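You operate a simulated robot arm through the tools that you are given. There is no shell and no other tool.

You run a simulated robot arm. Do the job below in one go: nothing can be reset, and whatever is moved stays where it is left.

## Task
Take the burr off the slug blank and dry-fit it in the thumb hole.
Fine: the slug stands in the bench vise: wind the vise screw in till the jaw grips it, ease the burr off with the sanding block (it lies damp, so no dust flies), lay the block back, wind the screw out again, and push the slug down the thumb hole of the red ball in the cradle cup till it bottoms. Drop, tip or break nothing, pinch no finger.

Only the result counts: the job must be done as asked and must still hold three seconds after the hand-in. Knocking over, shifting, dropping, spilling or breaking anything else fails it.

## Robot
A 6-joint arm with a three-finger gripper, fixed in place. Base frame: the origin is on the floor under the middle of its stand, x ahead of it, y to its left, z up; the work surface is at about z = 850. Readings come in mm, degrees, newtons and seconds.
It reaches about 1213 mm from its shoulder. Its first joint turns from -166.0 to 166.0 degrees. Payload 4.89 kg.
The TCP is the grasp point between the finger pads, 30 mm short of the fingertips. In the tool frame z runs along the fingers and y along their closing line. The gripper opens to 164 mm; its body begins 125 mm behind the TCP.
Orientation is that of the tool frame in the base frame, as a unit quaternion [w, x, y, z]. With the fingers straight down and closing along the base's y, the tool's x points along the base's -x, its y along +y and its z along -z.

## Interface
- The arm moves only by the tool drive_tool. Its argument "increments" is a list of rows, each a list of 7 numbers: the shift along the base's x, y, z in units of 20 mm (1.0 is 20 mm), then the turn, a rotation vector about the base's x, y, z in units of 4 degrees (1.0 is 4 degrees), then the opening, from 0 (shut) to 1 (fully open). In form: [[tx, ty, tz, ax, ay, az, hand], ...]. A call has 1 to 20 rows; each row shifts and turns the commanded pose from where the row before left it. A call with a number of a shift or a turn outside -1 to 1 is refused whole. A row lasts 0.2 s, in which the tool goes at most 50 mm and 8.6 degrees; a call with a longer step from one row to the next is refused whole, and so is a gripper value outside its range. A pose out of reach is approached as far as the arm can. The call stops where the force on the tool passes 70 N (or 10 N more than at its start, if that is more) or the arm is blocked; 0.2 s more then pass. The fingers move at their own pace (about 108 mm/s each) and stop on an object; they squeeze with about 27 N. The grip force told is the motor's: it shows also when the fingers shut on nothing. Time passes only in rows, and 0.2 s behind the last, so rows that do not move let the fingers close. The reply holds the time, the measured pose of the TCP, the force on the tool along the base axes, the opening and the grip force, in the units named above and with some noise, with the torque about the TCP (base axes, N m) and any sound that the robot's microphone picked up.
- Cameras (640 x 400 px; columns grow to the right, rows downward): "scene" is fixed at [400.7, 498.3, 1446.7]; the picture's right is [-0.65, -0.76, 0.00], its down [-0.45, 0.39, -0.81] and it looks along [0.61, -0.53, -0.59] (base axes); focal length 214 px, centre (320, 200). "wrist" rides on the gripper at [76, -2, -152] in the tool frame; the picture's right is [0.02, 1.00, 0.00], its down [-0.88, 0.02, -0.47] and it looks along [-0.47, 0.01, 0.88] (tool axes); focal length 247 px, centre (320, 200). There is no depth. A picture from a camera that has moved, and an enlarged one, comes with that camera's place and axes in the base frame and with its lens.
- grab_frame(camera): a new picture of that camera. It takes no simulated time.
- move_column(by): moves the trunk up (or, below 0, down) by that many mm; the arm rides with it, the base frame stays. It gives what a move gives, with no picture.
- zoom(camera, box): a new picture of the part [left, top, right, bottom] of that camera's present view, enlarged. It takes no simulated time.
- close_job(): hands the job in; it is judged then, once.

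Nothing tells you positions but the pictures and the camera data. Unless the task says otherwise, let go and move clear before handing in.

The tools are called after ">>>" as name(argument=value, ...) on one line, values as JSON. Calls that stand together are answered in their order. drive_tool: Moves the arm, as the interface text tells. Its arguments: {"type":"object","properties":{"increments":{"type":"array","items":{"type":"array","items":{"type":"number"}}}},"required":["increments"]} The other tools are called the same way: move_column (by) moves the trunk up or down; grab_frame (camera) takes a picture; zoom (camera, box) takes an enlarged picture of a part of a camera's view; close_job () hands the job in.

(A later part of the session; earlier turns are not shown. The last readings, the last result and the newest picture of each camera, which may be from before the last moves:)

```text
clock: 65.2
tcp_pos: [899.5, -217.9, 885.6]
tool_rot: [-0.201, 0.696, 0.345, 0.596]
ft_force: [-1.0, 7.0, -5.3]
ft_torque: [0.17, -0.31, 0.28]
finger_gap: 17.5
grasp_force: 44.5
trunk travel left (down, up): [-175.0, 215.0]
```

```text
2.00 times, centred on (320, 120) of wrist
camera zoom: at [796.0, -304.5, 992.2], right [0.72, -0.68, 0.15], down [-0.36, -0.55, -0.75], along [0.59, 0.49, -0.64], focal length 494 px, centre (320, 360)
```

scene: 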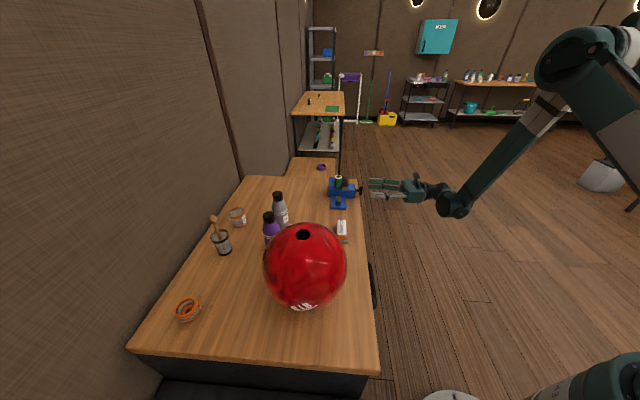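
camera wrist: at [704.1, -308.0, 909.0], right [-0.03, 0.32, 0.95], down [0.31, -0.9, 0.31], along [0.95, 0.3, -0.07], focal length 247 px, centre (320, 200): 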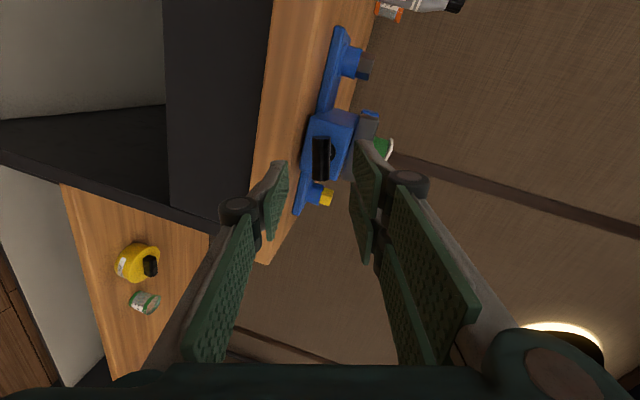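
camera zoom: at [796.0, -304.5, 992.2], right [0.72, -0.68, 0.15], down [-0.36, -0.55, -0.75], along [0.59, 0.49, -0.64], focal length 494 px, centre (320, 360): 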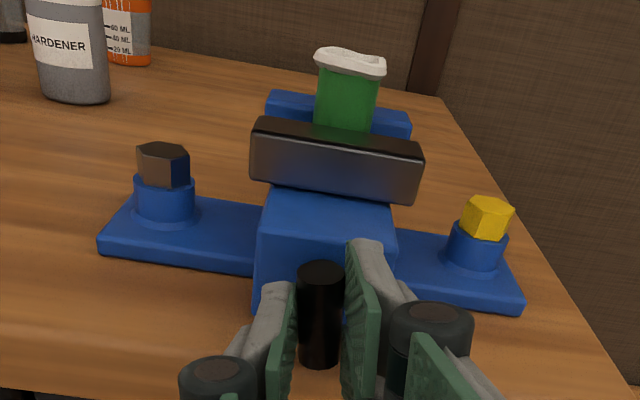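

>>> drive_tool(increments=[[0, 0, 0, 0.8646, 0.8646, -0.26, 0], [0, 0, 0, 0.8646, 0.8646, -0.26, 0], [0, 0, 0, 0.8646, 0.8646, -0.26, 0], [0, 0, 0, 0.8646, 0.8646, -0.26, 0]])

>>> zoom(camera="scene", box=[335, 176, 345, 184])

>>> zoom(camera="wrist", box=[250, 20, 450, 220])

```text
clock: 66.2
tcp_pos: [898.9, -219.2, 886.8]
tool_rot: [-0.302, 0.746, 0.218, 0.553]
ft_force: [8.0, 4.0, 2.3]
ft_torque: [-0.41, 0.06, 0.07]
finger_gap: 17.7
grasp_force: 45.0
trunk travel left (down, up): [-175.0, 215.0]
```

```text
16.00 times, centred on (340, 180) of scene
camera zoom: at [400.7, 498.3, 1446.7], right [-0.65, -0.76, 0.0], down [-0.45, 0.39, -0.81], along [0.61, -0.53, -0.59], focal length 3432 px, centre (0, 520)
```

zoom: 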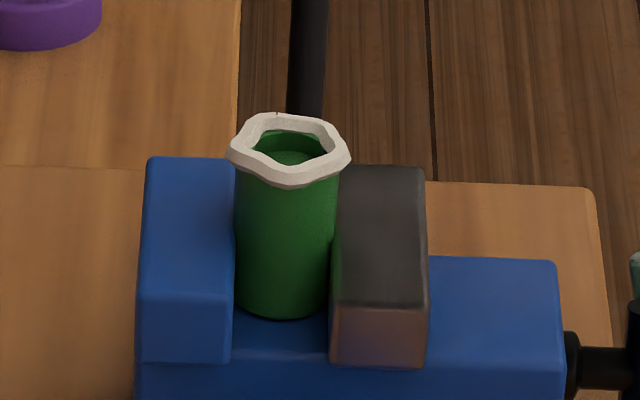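

```text
2.00 times, centred on (350, 120) of wrist
camera zoom: at [814.4, -323.5, 991.7], right [0.67, -0.72, -0.19], down [-0.57, -0.33, -0.75], along [0.48, 0.61, -0.64], focal length 494 px, centre (260, 360)
```

zoom: 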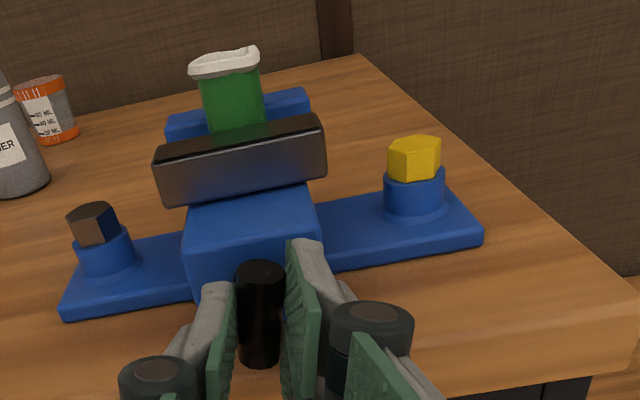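

>>> drive_tool(increments=[[0, 0, 0, 0.8646, 0.8646, -0.26, 0], [0, 0, 0, 0.8646, 0.8646, -0.26, 0]])

>>> zoom(camera="scene", box=[335, 176, 345, 184])

>>> zoom(camera="wrist", box=[250, 20, 450, 220])

```text
clock: 66.8
tcp_pos: [899.3, -217.6, 885.3]
tool_rot: [-0.348, 0.761, 0.153, 0.525]
ft_force: [9.1, -7.0, 5.9]
ft_torque: [-0.53, 0.17, 0.01]
finger_gap: 17.6
grasp_force: 45.1
trunk travel left (down, up): [-175.0, 215.0]
```

```text
16.00 times, centred on (340, 180) of scene
camera zoom: at [400.7, 498.3, 1446.7], right [-0.65, -0.76, 0.0], down [-0.45, 0.39, -0.81], along [0.61, -0.53, -0.59], focal length 3432 px, centre (0, 520)
```

zoom: 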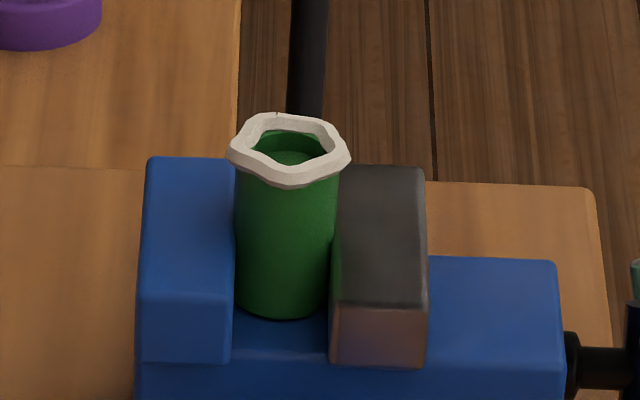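

```text
2.00 times, centred on (350, 120) of wrist
camera zoom: at [822.7, -333.0, 988.0], right [0.61, -0.71, -0.35], down [-0.67, -0.22, -0.71], along [0.43, 0.66, -0.61], focal length 494 px, centre (260, 360)
```

zoom: 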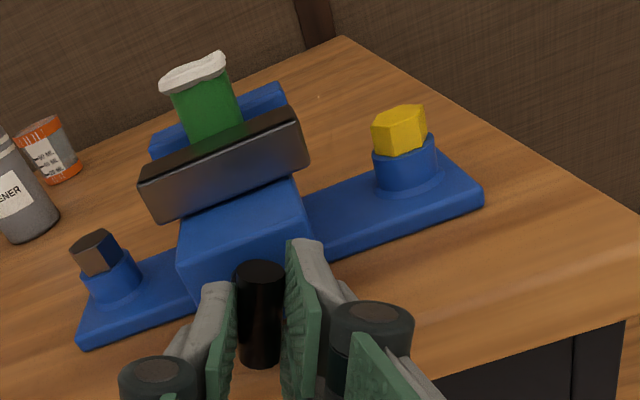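

>>> drive_tool(increments=[[0, 0, 0, 0.8646, 0.8646, -0.26, 0], [0, 0, 0, 0.8646, 0.8646, -0.26, 0], [0, 0, 0, 0.8646, 0.8646, -0.26, 0]])

>>> zoom(camera="scene", box=[335, 176, 345, 184])

>>> zoom(camera="wrist", box=[250, 20, 450, 220])

```text
clock: 67.6
tcp_pos: [897.9, -218.6, 885.8]
tool_rot: [-0.414, 0.775, 0.052, 0.474]
ft_force: [16.7, -12.4, 11.3]
ft_torque: [-0.48, 0.06, 0.02]
finger_gap: 17.9
grasp_force: 45.2
trunk travel left (down, up): [-175.0, 215.0]
```

```text
16.00 times, centred on (340, 180) of scene
camera zoom: at [400.7, 498.3, 1446.7], right [-0.65, -0.76, 0.0], down [-0.45, 0.39, -0.81], along [0.61, -0.53, -0.59], focal length 3432 px, centre (0, 520)
```

zoom: 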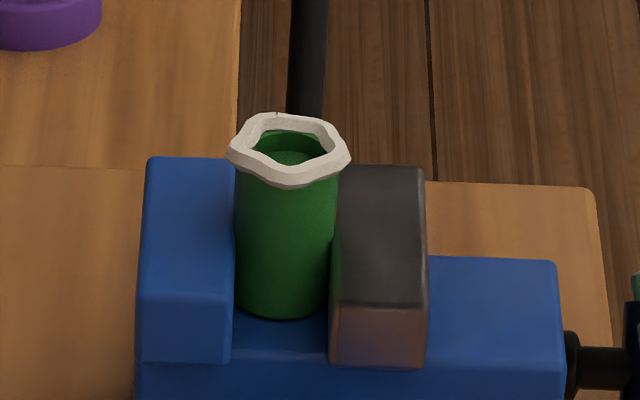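

```text
2.00 times, centred on (350, 120) of wrist
camera zoom: at [833.6, -346.8, 978.2], right [0.48, -0.66, -0.58], down [-0.8, -0.06, -0.6], along [0.36, 0.75, -0.56], focal length 494 px, centre (260, 360)
```

zoom: 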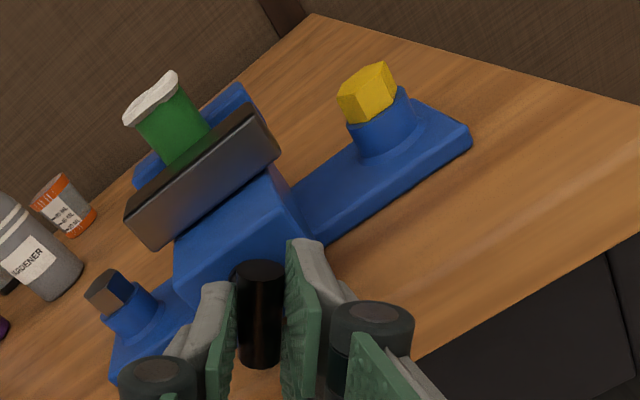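

The jaw has stopped moving while the turning torque rose from about 0.1 to 0.3 N·m, so the slug is gripped. I'll let go, back out and verify.

>>> drive_tool(increments=[[0, 0, 0, 0.8646, 0.8646, -0.26, 0], [0, 0, 0, 0, 0, 0, 0.22], [0, 0, 0, 0, 0, 0, 0.24], [-0.346, -0.346, 0.104, 0, 0, 0, 0.24], [-0.346, -0.346, 0.104, 0, 0, 0, 0.24], [-0.346, -0.346, 0.104, 0, 0, 0, 0.24], [-0.346, -0.346, 0.104, 0, 0, 0, 0.24], [-0.346, -0.346, 0.104, 0, 0, 0, 0.24]])

>>> zoom(camera="scene", box=[335, 176, 345, 184])

>>> zoom(camera="wrist", box=[220, 20, 420, 220])

>>> zoom(camera="scene", box=[320, 160, 420, 220])

```text
clock: 69.4
tcp_pos: [864.1, -251.3, 895.0]
tool_rot: [-0.434, 0.776, 0.019, 0.457]
ft_force: [-0.3, 0.9, -0.1]
ft_torque: [0.02, 0.03, -0.01]
finger_gap: 39.5
grasp_force: 0.0
trunk travel left (down, up): [-175.0, 215.0]
```

```text
16.00 times, centred on (340, 180) of scene
camera zoom: at [400.7, 498.3, 1446.7], right [-0.65, -0.76, 0.0], down [-0.45, 0.39, -0.81], along [0.61, -0.53, -0.59], focal length 3432 px, centre (0, 520)
```

zoom: 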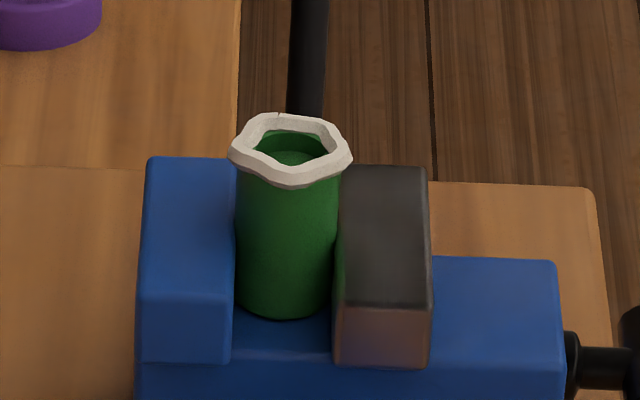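

```text
2.00 times, centred on (320, 120) of wrist
camera zoom: at [802.2, -384.4, 983.3], right [0.44, -0.63, -0.64], down [-0.83, -0.02, -0.55], along [0.34, 0.78, -0.53], focal length 494 px, centre (320, 360)
```

zoom: 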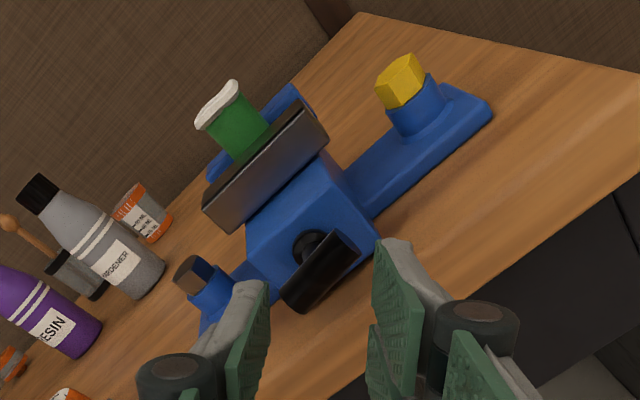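

```text
6.40 times, centred on (370, 190) of scene
camera zoom: at [400.7, 498.3, 1446.7], right [-0.65, -0.76, 0.0], down [-0.45, 0.39, -0.81], along [0.61, -0.53, -0.59], focal length 1373 px, centre (0, 264)
```

zoom: 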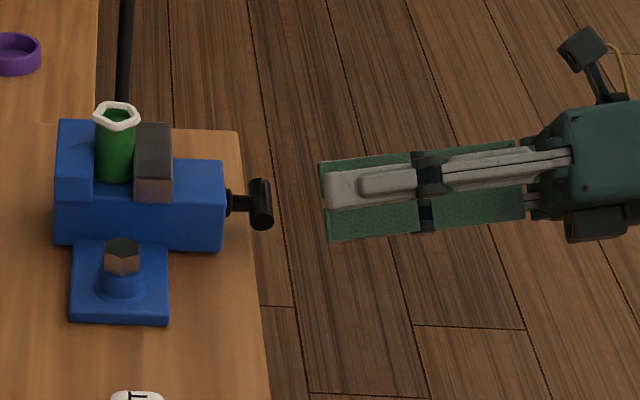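

After I let go, the screw eased back somewhat, but the jaw still seems to bear on the slug. I'll raise the tool and turn it face-down toward the sanding block, and look at the vise from above on the way.

>>> drive_tool(increments=[[0, 0, 0.5, -0.8646, -0.8646, 0.26, 0.5], [0, 0, 0.5, -0.8646, -0.8646, 0.26, 0.5], [0, 0, 0.5, -0.8646, -0.8646, 0.26, 0.5], [0, 0, 0.5, -0.8646, -0.8646, 0.26, 0.5], [0, 0, 0.5, -0.8646, -0.8646, 0.26, 0.5], [0, 0, 0.5, -0.8646, -0.8646, 0.26, 0.5], [0, 0, 0.5, -0.8646, -0.8646, 0.26, 0.5], [0, 0, 0.5, -0.8646, -0.8646, 0.26, 0.5], [0, 0, 0.5, -0.8646, -0.8646, 0.26, 0.5], [0, 0, 0.5, -0.8646, -0.8646, 0.26, 0.5], [0, 0, 0.5, -0.8646, -0.8646, 0.26, 0.5], [0, 0, 0.5, -0.8646, -0.8646, 0.26, 0.5], [0, 0, 0.5, -0.8646, -0.8646, 0.26, 0.5], [0, 0, 0.5, -0.8646, -0.8646, 0.26, 0.5], [0, 0, 0.5, -0.8646, -0.8646, 0.26, 0.5], [0, 0, 0.5, -0.8646, -0.8646, 0.26, 0.5], [0, 0, 0.5, -0.8646, -0.8646, 0.26, 0.5], [0, 0, 0.5, -0.8646, -0.8646, 0.26, 0.5], [0, 0, 0.5, -0.8646, -0.8646, 0.26, 0.5], [0, 0, 0.5, -0.8646, -0.8646, 0.26, 0.5]])

>>> drive_tool(increments=[[0, 0, 0, -0.8646, -0.8646, 0.26, 0.5], [0, 0, 0, -0.8646, -0.8646, 0.26, 0.5], [0, 0, 0, -0.8646, -0.8646, 0.26, 0.5], [0, 0, 0, -0.8646, -0.8646, 0.26, 0.5], [0, 0, 0, -0.8646, -0.8646, 0.26, 0.5], [0, 0, 0, -0.8646, -0.8646, 0.26, 0.5], [0, 0, 0, -0.8618, 0.8618, 0, 0.5], [0, 0, 0, -0.8618, 0.8618, 0, 0.5], [0, 0, 0, -0.8618, 0.8618, 0, 0.5], [0, 0, 0, -0.8618, 0.8618, 0, 0.5], [0, 0, 0, -0.8618, 0.8618, 0, 0.5], [0, 0, 0, -0.8618, 0.8618, 0, 0.5], [0, 0, 0, -0.8618, 0.8618, 0, 0.5], [0, 0, 0, -0.8618, 0.8618, 0, 0.5]])

>>> grab_frame(camera="wrist")

>>> zoom(camera="scene", box=[335, 176, 345, 184])

```text
clock: 73.6
tcp_pos: [865.2, -251.3, 1095.7]
tool_rot: [0.07, 0.484, 0.608, 0.625]
ft_force: [0.1, -1.0, -0.6]
ft_torque: [0.03, -0.01, 0.02]
finger_gap: 82.4
grasp_force: 0.0
trunk travel left (down, up): [-175.0, 215.0]
```

```text
clock: 76.6
tcp_pos: [864.3, -254.5, 1095.9]
tool_rot: [0.121, 0.377, 0.865, 0.31]
ft_force: [-0.8, -0.5, 1.1]
ft_torque: [0.03, 0.02, 0.02]
finger_gap: 82.0
grasp_force: 0.1
trunk travel left (down, up): [-175.0, 215.0]
```

```text
taken
camera wrist: at [743.2, -266.7, 1216.7], right [0.56, 0.54, 0.63], down [0.41, -0.84, 0.36], along [0.72, 0.05, -0.69], focal length 247 px, centre (320, 200)
```

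wrist: 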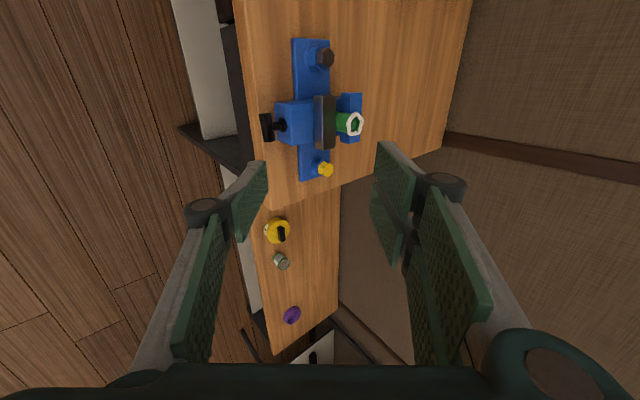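

```text
16.00 times, centred on (340, 180) of scene
camera zoom: at [400.7, 498.3, 1446.7], right [-0.65, -0.76, 0.0], down [-0.45, 0.39, -0.81], along [0.61, -0.53, -0.59], focal length 3432 px, centre (0, 520)
```

zoom: 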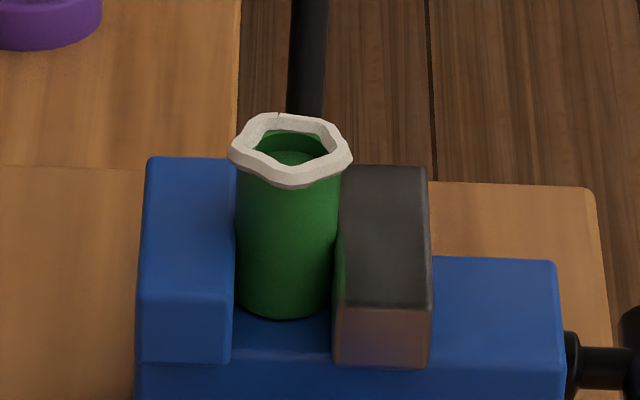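

>>> zoom(camera="wrist", box=[300, 80, 380, 160])

>>> zoom(camera="wrist", box=[250, 80, 350, 160])

```text
5.00 times, centred on (340, 120) of wrist
camera zoom: at [743.2, -266.7, 1216.7], right [0.56, 0.54, 0.63], down [0.41, -0.84, 0.36], along [0.72, 0.05, -0.69], focal length 1235 px, centre (220, 600)
```

zoom: 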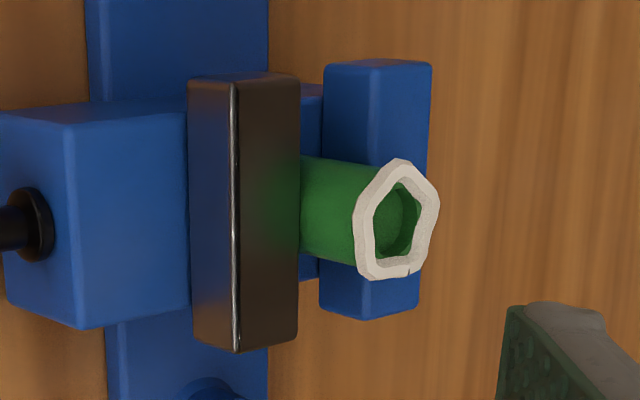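

```text
5.00 times, centred on (300, 120) of wrist
camera zoom: at [743.2, -266.7, 1216.7], right [0.56, 0.54, 0.63], down [0.41, -0.84, 0.36], along [0.72, 0.05, -0.69], focal length 1235 px, centre (420, 600)
```

zoom: 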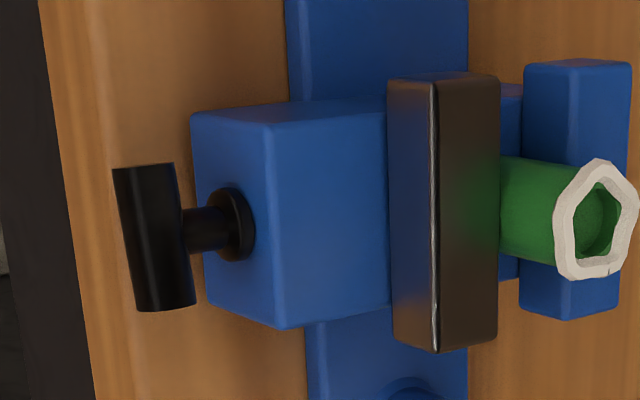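

>>> drive_tool(increments=[[0, 0, 0, -0.8618, 0.8618, 0, 0.5], [0, 0, 0, -0.8618, 0.8618, 0, 0.5], [0, 0, 0, -0.8618, 0.8618, 0, 0.5], [0, 0, 0, -0.8618, 0.8618, 0, 0.5], [0, 0, 0, -0.8618, 0.8618, 0, 0.5], [0, 0, 0, -0.8618, 0.8618, 0, 0.5], [0, 0, 0, -0.8618, 0.8618, 0, 0.5], [0, 0, 0, -0.8618, 0.8618, 0, 0.5]])

>>> drive_tool(increments=[[-0.23, 0.95, -0.1, 0, 0, 0, 0.6], [-0.23, 0.95, -0.1, 0, 0, 0, 0.6], [-0.23, 0.95, -0.1, 0, 0, 0, 0.6], [-0.23, 0.95, -0.1, 0, 0, 0, 0.6], [-0.23, 0.95, -0.1, 0, 0, 0, 0.6], [-0.23, 0.95, -0.1, 0, 0, 0, 0.6], [-0.23, 0.95, -0.1, 0, 0, 0, 0.6], [-0.23, 0.95, -0.1, 0, 0, 0, 0.6], [-0.23, 0.95, -0.1, 0, 0, 0, 0.6], [-0.23, 0.95, -0.1, 0, 0, 0, 0.6], [-0.23, 0.95, -0.1, 0, 0, 0, 0.6], [-0.23, 0.95, -0.1, 0, 0, 0, 0.6], [-0.23, 0.95, -0.1, 0, 0, 0, 0.6], [-0.23, 0.95, -0.1, 0, 0, 0, 0.6], [-0.23, 0.95, -0.1, 0, 0, 0, 0.6], [-0.23, 0.95, -0.1, 0, 0, 0, 0.6]])

>>> grab_frame(camera="wrist")

>>> grab_frame(camera="scene")

```text
clock: 78.4
tcp_pos: [864.0, -253.3, 1096.5]
tool_rot: [-0.001, 0.401, 0.916, -0.002]
ft_force: [-1.3, -0.4, 0.0]
ft_torque: [0.16, -0.16, -0.02]
finger_gap: 81.9
grasp_force: 0.1
trunk travel left (down, up): [-175.0, 215.0]
```

```text
clock: 81.8
tcp_pos: [790.7, 48.9, 1064.6]
tool_rot: [-0.001, 0.401, 0.916, -0.001]
ft_force: [-0.6, -0.2, 0.3]
ft_torque: [0.04, -0.01, 0.01]
finger_gap: 98.0
grasp_force: 0.2
trunk travel left (down, up): [-175.0, 215.0]
```

```text
taken
camera wrist: at [737.6, 104.7, 1218.2], right [0.72, 0.7, 0.0], down [0.61, -0.63, 0.47], along [0.33, -0.34, -0.88], focal length 247 px, centre (320, 200)
```

wrist: 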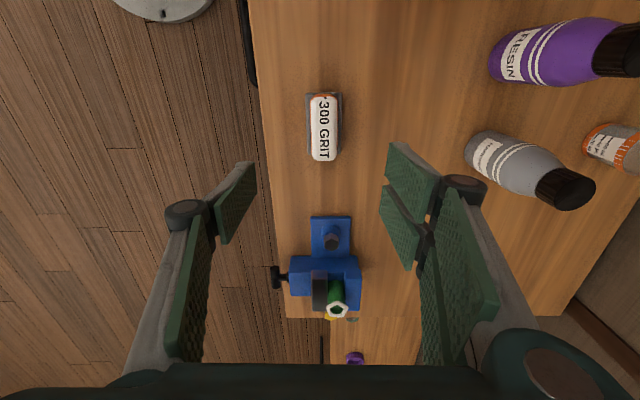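

```text
taken
```

scene: 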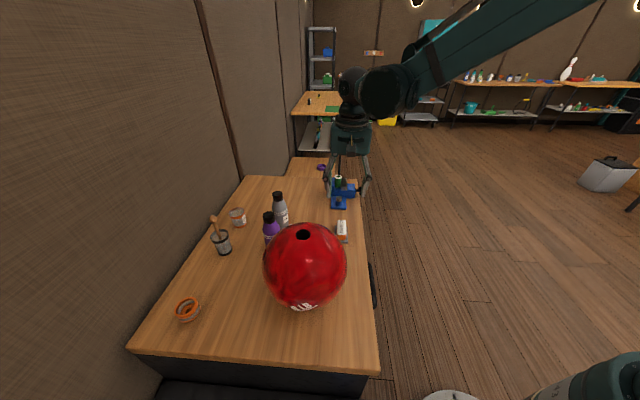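

>>> zoom(camera="wrist", box=[285, 80, 365, 180])

>>> zoom(camera="wrist", box=[300, 265, 370, 325])

```text
4.00 times, centred on (325, 130) of wrist
camera zoom: at [737.6, 104.7, 1218.2], right [0.72, 0.7, 0.0], down [0.61, -0.63, 0.47], along [0.33, -0.34, -0.88], focal length 988 px, centre (300, 480)
```

zoom: 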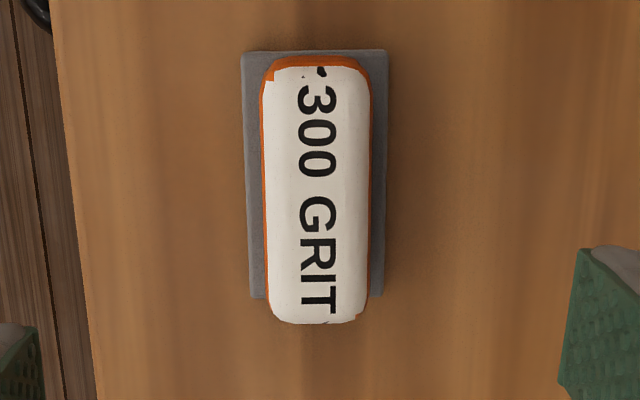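

```text
6.67 times, centred on (335, 295) of wrist
camera zoom: at [737.6, 104.7, 1218.2], right [0.72, 0.7, 0.0], down [0.61, -0.63, 0.47], along [0.33, -0.34, -0.88], focal length 1646 px, centre (220, -433)
```

zoom: 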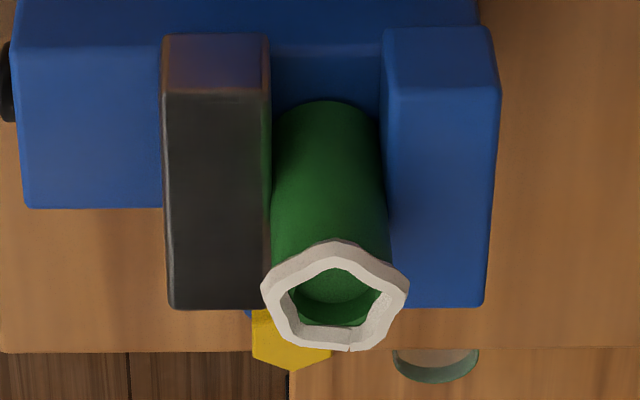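

The slug is seen touching both jaws. The sanding block (about 81×35×34 mm) is centred near (789, 59) on its tray, aligned with the tool. Descending over it.

>>> drive_tool(increments=[[-0.013, 0.065, -0.9, 0, 0, 0, 0.5], [-0.013, 0.065, -0.9, 0, 0, 0, 0.5], [-0.013, 0.065, -0.9, 0, 0, 0, 0.5], [-0.013, 0.065, -0.9, 0, 0, 0, 0.5], [-0.013, 0.065, -0.9, 0, 0, 0, 0.5], [-0.013, 0.065, -0.9, 0, 0, 0, 0.5], [-0.013, 0.065, -0.9, 0, 0, 0, 0.5], [-0.013, 0.065, -0.9, 0, 0, 0, 0.5]])

>>> grab_frame(camera="wrist")

>>> zoom(camera="scene", box=[300, 190, 400, 260])

```text
clock: 83.6
tcp_pos: [788.3, 59.9, 920.7]
tool_rot: [-0.001, 0.4, 0.916, 0.0]
ft_force: [-0.9, -0.3, 0.4]
ft_torque: [0.06, -0.09, -0.01]
finger_gap: 82.2
grasp_force: 0.0
trunk travel left (down, up): [-175.0, 215.0]
```

```text
taken
camera wrist: at [735.0, 114.7, 1073.9], right [0.72, 0.7, 0.0], down [0.61, -0.63, 0.47], along [0.33, -0.34, -0.88], focal length 247 px, centre (320, 200)
```

wrist: 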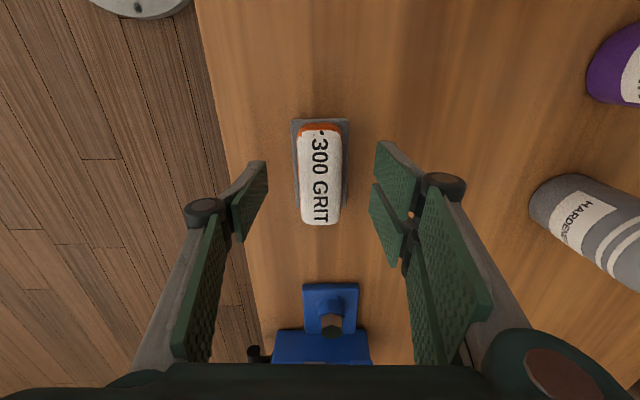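

```text
5.71 times, centred on (350, 225) of scene
camera zoom: at [400.7, 498.3, 1446.7], right [-0.65, -0.76, 0.0], down [-0.45, 0.39, -0.81], along [0.61, -0.53, -0.59], focal length 1226 px, centre (149, 57)
```

zoom: 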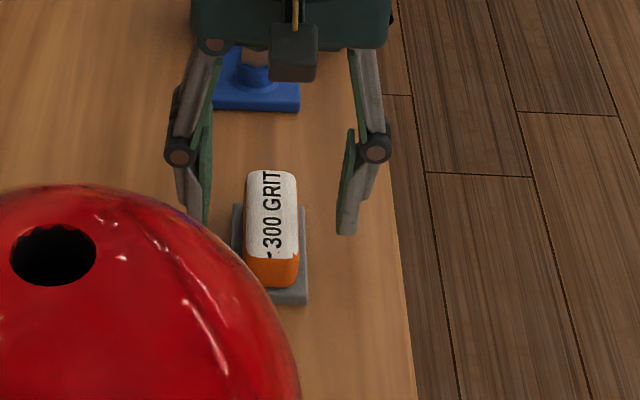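

>>> drive_tool(increments=[[0, 0, -0.59, 0, 0, 0, 0.5], [0, 0, -0.59, 0, 0, 0, 0.5], [0, 0, 0, 0, 0, 0, 0.3]])

>>> grab_frame(camera="wrist")

>>> zoom(camera="scene", box=[320, 200, 370, 250])

```text
clock: 84.4
tcp_pos: [786.5, 61.8, 894.8]
tool_rot: [-0.001, 0.401, 0.916, -0.001]
ft_force: [0.2, 0.0, 0.4]
ft_torque: [0.02, 0.0, 0.0]
finger_gap: 49.4
grasp_force: 0.0
trunk travel left (down, up): [-175.0, 215.0]
```

```text
taken
camera wrist: at [734.2, 116.5, 1048.9], right [0.72, 0.7, 0.0], down [0.61, -0.63, 0.47], along [0.33, -0.34, -0.88], focal length 247 px, centre (320, 200)
```

wrist: 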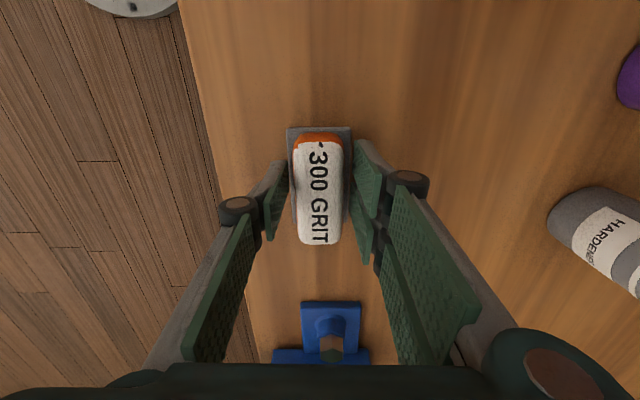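

```text
8.00 times, centred on (345, 225) of scene
camera zoom: at [400.7, 498.3, 1446.7], right [-0.65, -0.76, 0.0], down [-0.45, 0.39, -0.81], along [0.61, -0.53, -0.59], focal length 1716 px, centre (120, 0)
```

zoom: 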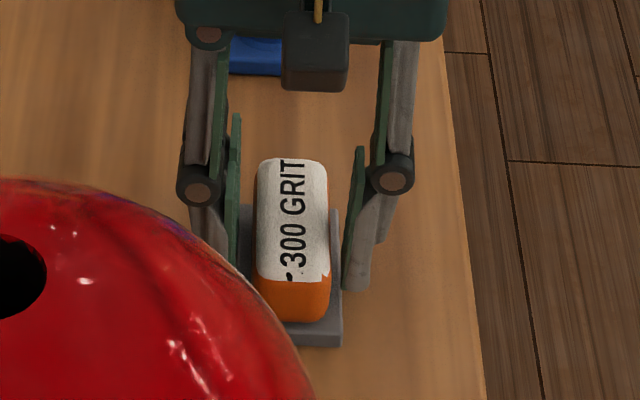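

>>> drive_tool(increments=[[0, 0, 0, 0, 0, 0, 0.2], [0, 0, 0, 0, 0, 0, 0], [0, 0, 0, 0, 0, 0, 0], [0, 0, 0, 0, 0, 0, 0]])

>>> zoom(camera="wrist", box=[240, 100, 400, 280])

>>> zoom(camera="scene", box=[320, 200, 370, 250])

```text
clock: 85.4
tcp_pos: [787.5, 62.2, 895.9]
tool_rot: [-0.001, 0.401, 0.916, -0.001]
ft_force: [-0.7, 0.1, 2.2]
ft_torque: [0.09, 0.02, -0.01]
finger_gap: 35.3
grasp_force: 27.1
trunk travel left (down, up): [-175.0, 215.0]
```

```text
2.22 times, centred on (320, 190) of wrist
camera zoom: at [734.2, 116.5, 1049.1], right [0.72, 0.7, 0.0], down [0.61, -0.63, 0.47], along [0.33, -0.34, -0.88], focal length 549 px, centre (320, 222)
```

zoom: 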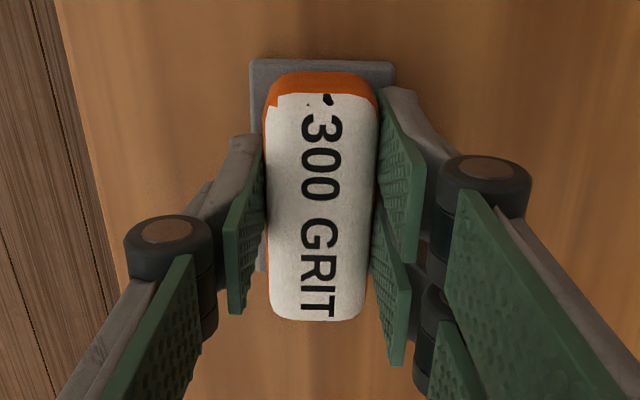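

```text
8.00 times, centred on (345, 225) of scene
camera zoom: at [400.7, 498.3, 1446.7], right [-0.65, -0.76, 0.0], down [-0.45, 0.39, -0.81], along [0.61, -0.53, -0.59], focal length 1716 px, centre (120, 0)
```

zoom: 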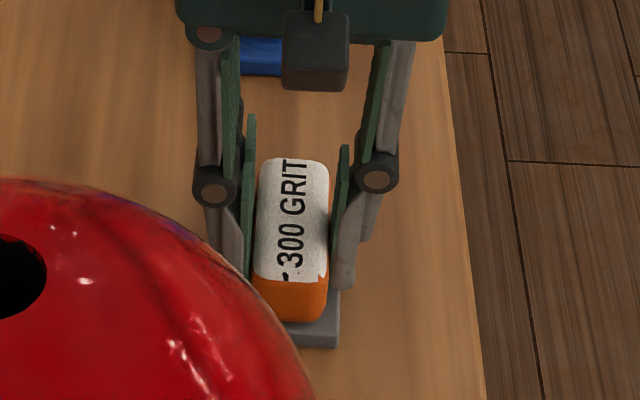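

The block is held (35.3 mm gap, 27 N). Lifting it straight up.

>>> drive_tool(increments=[[0, 0, 0.25, 0, 0, 0, 0], [0, 0, 0.5, 0, 0, 0, 0], [0, 0, 0.75, 0, 0, 0, 0], [0, 0, 1, 0, 0, 0, 0], [0, 0, 1, 0, 0, 0, 0], [0, 0, 1, 0, 0, 0, 0], [0, 0, 0.5, 0, 0, 0, 0]])

>>> grab_frame(camera="wrist")

>>> zoom(camera="scene", box=[310, 170, 390, 250])

```text
clock: 87.0
tcp_pos: [787.2, 62.2, 995.2]
tool_rot: [-0.001, 0.401, 0.916, 0.0]
ft_force: [0.0, 0.1, -0.1]
ft_torque: [0.0, 0.02, 0.0]
finger_gap: 35.1
grasp_force: 27.0
trunk travel left (down, up): [-175.0, 215.0]
```

```text
taken
camera wrist: at [733.5, 116.7, 1149.3], right [0.72, 0.7, 0.0], down [0.61, -0.63, 0.47], along [0.33, -0.34, -0.88], focal length 247 px, centre (320, 200)
```

wrist: 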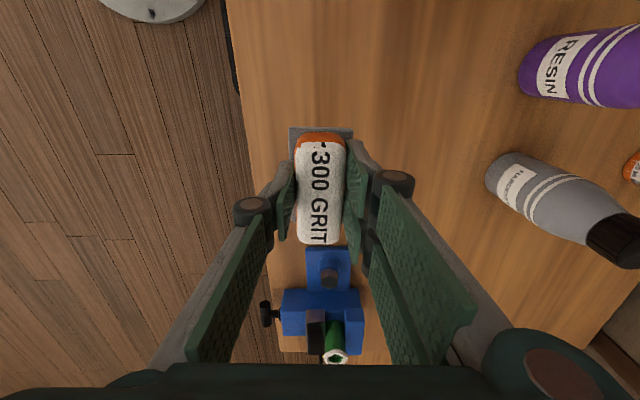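

```text
5.00 times, centred on (350, 210) of scene
camera zoom: at [400.7, 498.3, 1446.7], right [-0.65, -0.76, 0.0], down [-0.45, 0.39, -0.81], along [0.61, -0.53, -0.59], focal length 1072 px, centre (170, 150)
```

zoom: 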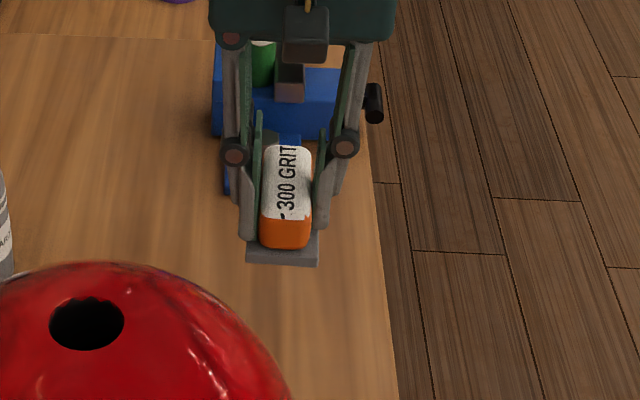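

The grey plate came up with the block, so it is the abrasive base of the block, and the block's bottom is 46 mm below the TCP. I'll raise a bit more and carry it over the slug.

>>> drive_tool(increments=[[0, 0, 1, 0, 0, 0, 0], [0, 0, 1, 0, 0, 0, 0], [0.5, -0.45, 0, 0, 0, 0, 0], [0.9, -0.815, 0, 0, 0, 0, 0], [0.9, -0.815, 0, 0, 0, 0, 0], [0.9, -0.815, 0, 0, 0, 0, 0], [0.9, -0.815, 0, 0, 0, 0, 0], [0.9, -0.815, 0, 0, 0, 0, 0], [0.9, -0.815, 0, 0, 0, 0, 0], [0.9, -0.815, 0, 0, 0, 0, 0], [0.9, -0.815, 0, 0, 0, 0, 0], [0.9, -0.815, 0, 0, 0, 0, 0], [0.9, -0.815, 0, 0, 0, 0, 0], [0.5, -0.45, 0, 0, 0, 0, 0]])

>>> grab_frame(camera="wrist")

>>> zoom(camera="scene", box=[300, 140, 380, 220])

```text
clock: 90.0
tcp_pos: [987.7, -119.3, 1036.5]
tool_rot: [0.0, 0.4, 0.916, 0.0]
ft_force: [-0.8, 0.0, -0.4]
ft_torque: [-0.02, -0.06, -0.04]
finger_gap: 35.0
grasp_force: 26.5
trunk travel left (down, up): [-175.0, 215.0]
```

```text
taken
camera wrist: at [934.4, -63.8, 1190.7], right [0.72, 0.7, 0.0], down [0.61, -0.63, 0.47], along [0.33, -0.34, -0.88], focal length 247 px, centre (320, 200)
```

wrist: 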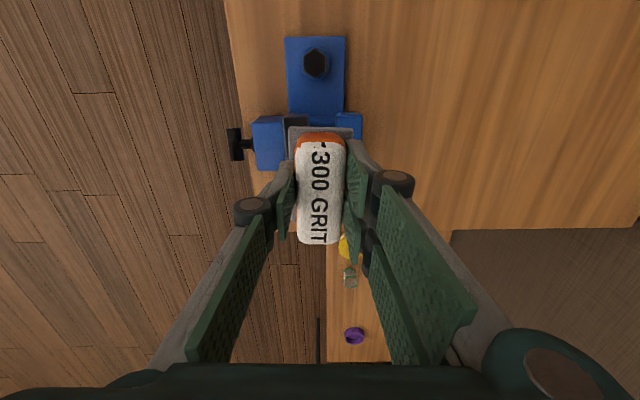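

```text
5.00 times, centred on (340, 180) of scene
camera zoom: at [400.7, 498.3, 1446.7], right [-0.65, -0.76, 0.0], down [-0.45, 0.39, -0.81], along [0.61, -0.53, -0.59], focal length 1072 px, centre (220, 300)
```

zoom: 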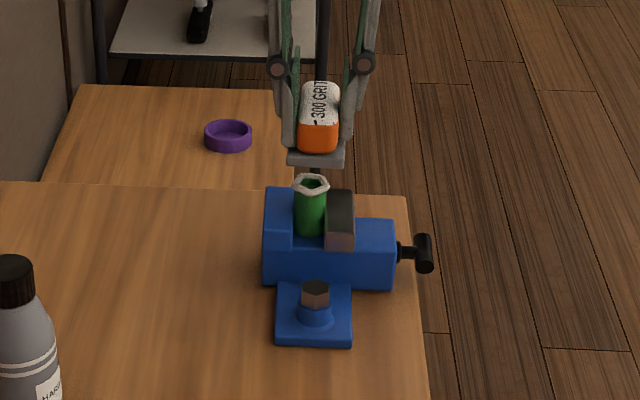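

>>> drive_tool(increments=[[0, 0, -0.5, 0, 0, 0, 0], [0, 0, -0.5, 0, 0, 0, 0], [0, 0, -0.4, 0, 0, 0, 0]])

>>> zoom(camera="scene", box=[320, 150, 360, 190])

```text
clock: 90.8
tcp_pos: [988.6, -116.6, 1008.2]
tool_rot: [-0.001, 0.401, 0.916, -0.001]
ft_force: [0.0, 0.3, 0.2]
ft_torque: [0.0, -0.02, 0.02]
finger_gap: 35.4
grasp_force: 27.1
trunk travel left (down, up): [-175.0, 215.0]
```

```text
10.00 times, centred on (340, 170) of scene
camera zoom: at [400.7, 498.3, 1446.7], right [-0.65, -0.76, 0.0], down [-0.45, 0.39, -0.81], along [0.61, -0.53, -0.59], focal length 2145 px, centre (120, 500)
```

zoom: 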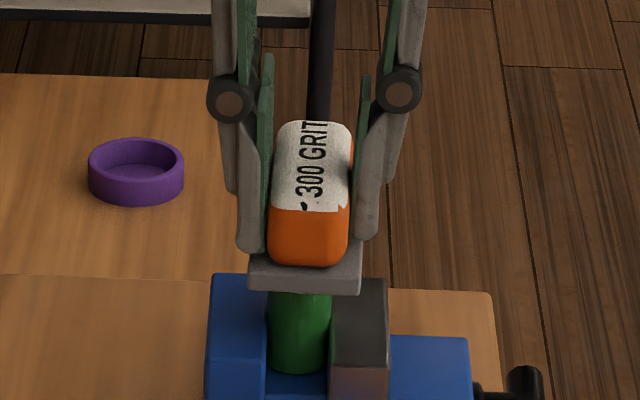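

>>> drive_tool(increments=[[0, 0, -0.1, 0, 0, 0, 0], [0, 0, -0.1, 0, 0, 0, 0]])

>>> drive_tool(increments=[[0, 0, -0.05, 0, 0, 0, 0], [0, 0, 0, 0, 0, 0, 0]])

>>> zoom(camera="scene", box=[320, 150, 360, 190])

```text
clock: 91.4
tcp_pos: [989.2, -118.9, 1004.9]
tool_rot: [0.0, 0.4, 0.917, -0.001]
ft_force: [0.6, 0.9, -1.2]
ft_torque: [-0.01, 0.0, -0.03]
finger_gap: 35.3
grasp_force: 27.6
trunk travel left (down, up): [-175.0, 215.0]
```

```text
clock: 92.0
tcp_pos: [987.7, -119.3, 1003.5]
tool_rot: [-0.001, 0.4, 0.917, 0.0]
ft_force: [-0.6, -0.2, -0.2]
ft_torque: [0.0, 0.0, -0.02]
finger_gap: 35.2
grasp_force: 27.2
trunk travel left (down, up): [-175.0, 215.0]
```

```text
10.00 times, centred on (340, 170) of scene
camera zoom: at [400.7, 498.3, 1446.7], right [-0.65, -0.76, 0.0], down [-0.45, 0.39, -0.81], along [0.61, -0.53, -0.59], focal length 2145 px, centre (120, 500)
```

zoom: 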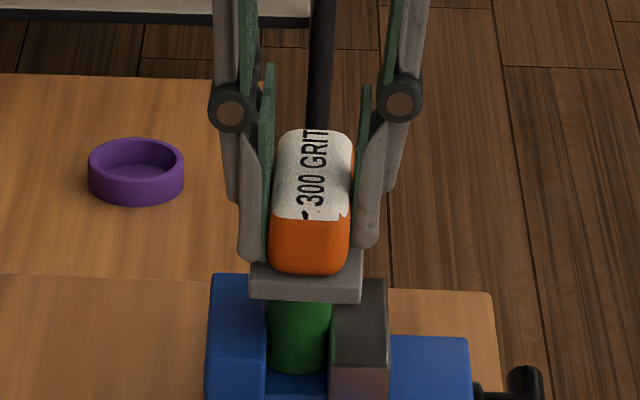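

>>> drive_tool(increments=[[0, 0, -0.05, 0, 0, 0, 0], [0, 0, 0, 0, 0, 0, 0]])

>>> drive_tool(increments=[[0, 0, -0.05, 0, 0, 0, 0], [0, 0, 0, 0, 0, 0, 0]])

>>> drive_tool(increments=[[0, 0, -0.05, 0, 0, 0, 0], [0, 0, 0, 0, 0, 0, 0]])

```text
clock: 92.6
tcp_pos: [989.0, -119.5, 1003.3]
tool_rot: [-0.002, 0.401, 0.916, 0.0]
ft_force: [-0.5, 0.8, -1.3]
ft_torque: [-0.02, 0.0, -0.03]
finger_gap: 35.4
grasp_force: 26.7
trunk travel left (down, up): [-175.0, 215.0]
```

```text
clock: 93.2
tcp_pos: [989.3, -117.8, 1000.4]
tool_rot: [0.0, 0.4, 0.916, -0.001]
ft_force: [1.1, 0.4, -1.6]
ft_torque: [0.02, -0.01, 0.01]
finger_gap: 35.5
grasp_force: 26.6
trunk travel left (down, up): [-175.0, 215.0]
```

```text
clock: 93.8
tcp_pos: [988.5, -118.1, 999.9]
tool_rot: [-0.001, 0.401, 0.916, -0.001]
ft_force: [-0.6, 0.2, -0.6]
ft_torque: [-0.04, 0.0, 0.03]
finger_gap: 35.4
grasp_force: 26.7
trunk travel left (down, up): [-175.0, 215.0]
```

>>> drive_tool(increments=[[0, 0, -0.05, 0, 0, 0, 0], [0, 0, 0, 0, 0, 0, 0]])

>>> drive_tool(increments=[[0, 0, -0.05, 0, 0, 0, 0], [0, 0, 0, 0, 0, 0, 0]])

>>> zoom(camera="scene", box=[330, 165, 350, 185])

```text
clock: 94.4
tcp_pos: [987.6, -119.4, 998.9]
tool_rot: [-0.001, 0.4, 0.916, -0.001]
ft_force: [-0.5, 0.6, 0.0]
ft_torque: [0.04, -0.01, 0.0]
finger_gap: 35.5
grasp_force: 26.8
trunk travel left (down, up): [-175.0, 215.0]
```

```text
clock: 95.0
tcp_pos: [988.5, -120.0, 998.2]
tool_rot: [-0.001, 0.4, 0.916, -0.001]
ft_force: [-0.2, -0.8, -0.4]
ft_torque: [0.01, -0.02, -0.02]
finger_gap: 34.9
grasp_force: 27.2
trunk travel left (down, up): [-175.0, 215.0]
```

```text
16.00 times, centred on (340, 175) of scene
camera zoom: at [400.7, 498.3, 1446.7], right [-0.65, -0.76, 0.0], down [-0.45, 0.39, -0.81], along [0.61, -0.53, -0.59], focal length 3432 px, centre (0, 600)
```

zoom: 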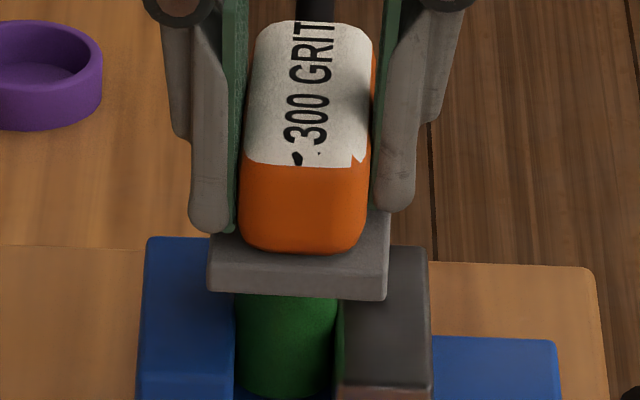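

>>> drive_tool(increments=[[0, 0, -0.05, 0, 0, 0, 0], [0, 0, 0, 0, 0, 0, 0]])

>>> drive_tool(increments=[[0, 0, -0.05, 0, 0, 0, 0], [0, 0, 0, 0, 0, 0, 0]])

>>> drive_tool(increments=[[0, 0, -0.05, 0, 0, 0, 0], [0, 0, 0, 0, 0, 0, 0]])

```text
clock: 95.6
tcp_pos: [987.7, -118.9, 997.9]
tool_rot: [-0.002, 0.401, 0.916, 0.0]
ft_force: [0.8, -0.4, -0.6]
ft_torque: [0.04, -0.01, 0.0]
finger_gap: 35.3
grasp_force: 27.5
trunk travel left (down, up): [-175.0, 215.0]
```

```text
clock: 96.2
tcp_pos: [989.1, -119.3, 995.5]
tool_rot: [-0.001, 0.401, 0.916, 0.0]
ft_force: [-0.8, 0.0, -1.1]
ft_torque: [0.0, 0.03, 0.02]
finger_gap: 35.3
grasp_force: 26.8
trunk travel left (down, up): [-175.0, 215.0]
```

```text
clock: 96.8
tcp_pos: [988.5, -120.9, 995.5]
tool_rot: [-0.001, 0.4, 0.917, -0.001]
ft_force: [-0.6, 0.2, 4.3]
ft_torque: [0.05, -0.02, 0.0]
finger_gap: 35.0
grasp_force: 26.9
trunk travel left (down, up): [-175.0, 215.0]
```

Contact with the burr at about 4 N. Now I'll rub gently along the block's length.

>>> drive_tool(increments=[[0.25, -0.25, -0.02, 0, 0, 0, 0], [0.25, -0.25, 0, 0, 0, 0, 0], [-0.35, 0.35, 0, 0, 0, 0, 0], [-0.35, 0.35, 0, 0, 0, 0, 0], [-0.3, 0.3, 0, 0, 0, 0, 0], [0.35, -0.35, 0, 0, 0, 0, 0], [0.35, -0.35, 0, 0, 0, 0, 0], [0.3, -0.3, 0, 0, 0, 0, 0], [-0.25, 0.25, 0, 0, 0, 0, 0], [-0.25, 0.25, 0, 0, 0, 0, 0]])

>>> zoom(camera="scene", box=[330, 165, 350, 185])

```text
clock: 99.0
tcp_pos: [989.0, -119.1, 995.7]
tool_rot: [-0.001, 0.4, 0.916, -0.001]
ft_force: [0.5, -0.6, -0.9]
ft_torque: [0.06, 0.03, -0.01]
finger_gap: 35.1
grasp_force: 26.3
trunk travel left (down, up): [-175.0, 215.0]
```

```text
16.00 times, centred on (340, 175) of scene
camera zoom: at [400.7, 498.3, 1446.7], right [-0.65, -0.76, 0.0], down [-0.45, 0.39, -0.81], along [0.61, -0.53, -0.59], focal length 3432 px, centre (0, 600)
```

zoom: 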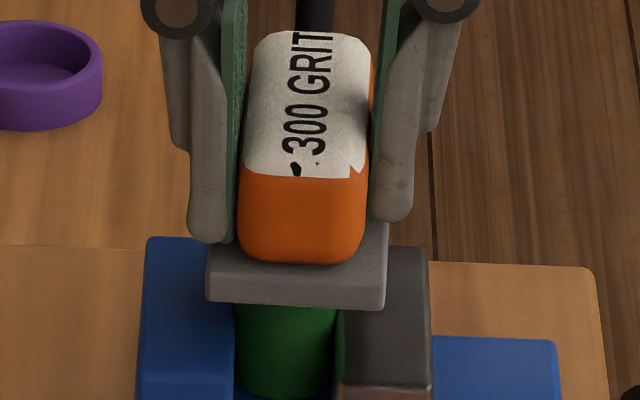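

>>> drive_tool(increments=[[0, 0, 0.5, 0, 0, 0, 0], [0, 0, 1, 0, 0, 0, 0], [0, 0, 1, 0, 0, 0, 0]])

>>> zoom(camera="scene", box=[330, 170, 350, 190])

```text
clock: 99.8
tcp_pos: [988.5, -121.5, 1045.9]
tool_rot: [0.0, 0.4, 0.916, -0.001]
ft_force: [0.1, 0.3, -0.7]
ft_torque: [0.01, 0.09, 0.02]
finger_gap: 35.6
grasp_force: 27.0
trunk travel left (down, up): [-175.0, 215.0]
```

```text
16.00 times, centred on (340, 180) of scene
camera zoom: at [400.7, 498.3, 1446.7], right [-0.65, -0.76, 0.0], down [-0.45, 0.39, -0.81], along [0.61, -0.53, -0.59], focal length 3432 px, centre (0, 520)
```

zoom: 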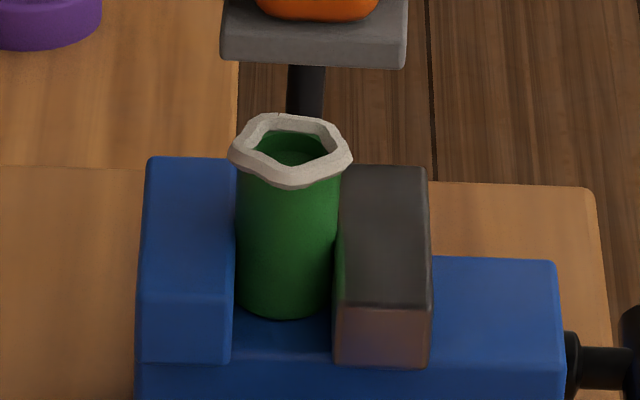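

The burr is still there (maybe slightly worn). I'll go back down and press a bit more firmly, checking the force between strokes.

>>> drive_tool(increments=[[0, 0, -1, 0, 0, 0, 0], [0, 0, -1, 0, 0, 0, 0], [0, 0, -0.5, 0, 0, 0, 0], [0, 0, -0.04, 0, 0, 0, 0], [0, 0, 0, 0, 0, 0, 0]])

>>> drive_tool(increments=[[0, 0, -0.04, 0, 0, 0, 0], [0, 0, 0, 0, 0, 0, 0]])

```text
clock: 101.0
tcp_pos: [988.0, -119.0, 995.0]
tool_rot: [-0.001, 0.4, 0.916, -0.001]
ft_force: [0.3, 0.4, 13.2]
ft_torque: [0.02, -0.12, -0.02]
finger_gap: 35.3
grasp_force: 27.4
trunk travel left (down, up): [-175.0, 215.0]
```

```text
clock: 101.6
tcp_pos: [988.1, -119.2, 994.8]
tool_rot: [0.0, 0.401, 0.916, -0.001]
ft_force: [-0.6, 1.6, 21.7]
ft_torque: [0.02, -0.18, 0.01]
finger_gap: 35.3
grasp_force: 27.0
trunk travel left (down, up): [-175.0, 215.0]
```

>>> drive_tool(increments=[[0, 0, 0.03, 0, 0, 0, 0], [0.25, -0.25, 0, 0, 0, 0, 0], [0.25, -0.25, 0, 0, 0, 0, 0]])

>>> drive_tool(increments=[[-0.3, 0.3, 0, 0, 0, 0, 0], [-0.3, 0.3, 0, 0, 0, 0, 0], [-0.3, 0.3, 0, 0, 0, 0, 0], [-0.1, 0.1, 0, 0, 0, 0, 0]])

>>> drive_tool(increments=[[0.3, -0.3, 0, 0, 0, 0, 0], [0.3, -0.3, 0, 0, 0, 0, 0], [0.3, -0.3, 0, 0, 0, 0, 0], [0.1, -0.1, 0, 0, 0, 0, 0]])

```text
clock: 102.4
tcp_pos: [998.1, -129.5, 994.4]
tool_rot: [-0.001, 0.4, 0.916, -0.001]
ft_force: [-3.4, 3.1, 16.6]
ft_torque: [0.31, 0.33, 0.03]
finger_gap: 35.3
grasp_force: 26.4
trunk travel left (down, up): [-175.0, 215.0]
```

```text
clock: 103.4
tcp_pos: [976.9, -109.0, 995.5]
tool_rot: [0.0, 0.401, 0.916, -0.001]
ft_force: [2.0, -3.0, 16.3]
ft_torque: [-0.41, -0.46, 0.0]
finger_gap: 35.2
grasp_force: 26.8
trunk travel left (down, up): [-175.0, 215.0]
```

```text
clock: 104.4
tcp_pos: [997.3, -129.7, 995.4]
tool_rot: [0.0, 0.4, 0.916, -0.001]
ft_force: [-1.7, 1.8, 8.1]
ft_torque: [0.14, 0.17, 0.0]
finger_gap: 35.3
grasp_force: 26.9
trunk travel left (down, up): [-175.0, 215.0]
```

>>> drive_tool(increments=[[-0.3, 0.3, 0, 0, 0, 0, 0], [-0.3, 0.3, 0, 0, 0, 0, 0], [-0.3, 0.3, 0, 0, 0, 0, 0], [-0.1, 0.1, 0, 0, 0, 0, 0], [0.3, -0.3, 0, 0, 0, 0, 0], [0.3, -0.3, 0, 0, 0, 0, 0], [0.3, -0.3, 0, 0, 0, 0, 0], [0.1, -0.1, 0, 0, 0, 0, 0], [-0.3, 0.3, 0, 0, 0, 0, 0], [-0.3, 0.3, 0, 0, 0, 0, 0], [-0.3, 0.3, 0, 0, 0, 0, 0], [-0.1, 0.1, 0, 0, 0, 0, 0]])

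>>> drive_tool(increments=[[0.3, -0.3, 0, 0, 0, 0, 0], [0.3, -0.3, 0, 0, 0, 0, 0], [0.3, -0.3, 0, 0, 0, 0, 0], [0.1, -0.1, 0, 0, 0, 0, 0]])

>>> zoom(camera="scene", box=[330, 165, 350, 185])

```text
clock: 107.0
tcp_pos: [977.4, -109.5, 993.9]
tool_rot: [-0.001, 0.4, 0.916, -0.001]
ft_force: [1.9, -1.7, 11.4]
ft_torque: [-0.23, -0.27, 0.0]
finger_gap: 35.4
grasp_force: 26.7
trunk travel left (down, up): [-175.0, 215.0]
```

```text
clock: 108.0
tcp_pos: [997.5, -129.0, 994.8]
tool_rot: [0.0, 0.4, 0.917, 0.0]
ft_force: [-3.6, 2.2, 12.1]
ft_torque: [0.19, 0.24, -0.02]
finger_gap: 35.2
grasp_force: 27.3
trunk travel left (down, up): [-175.0, 215.0]
```

```text
16.00 times, centred on (340, 175) of scene
camera zoom: at [400.7, 498.3, 1446.7], right [-0.65, -0.76, 0.0], down [-0.45, 0.39, -0.81], along [0.61, -0.53, -0.59], focal length 3432 px, centre (0, 600)
```

zoom: 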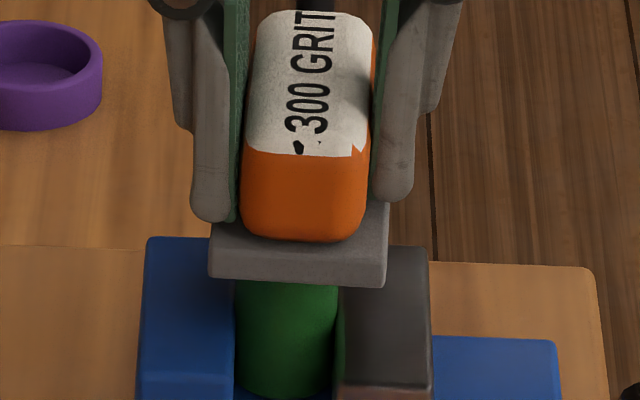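

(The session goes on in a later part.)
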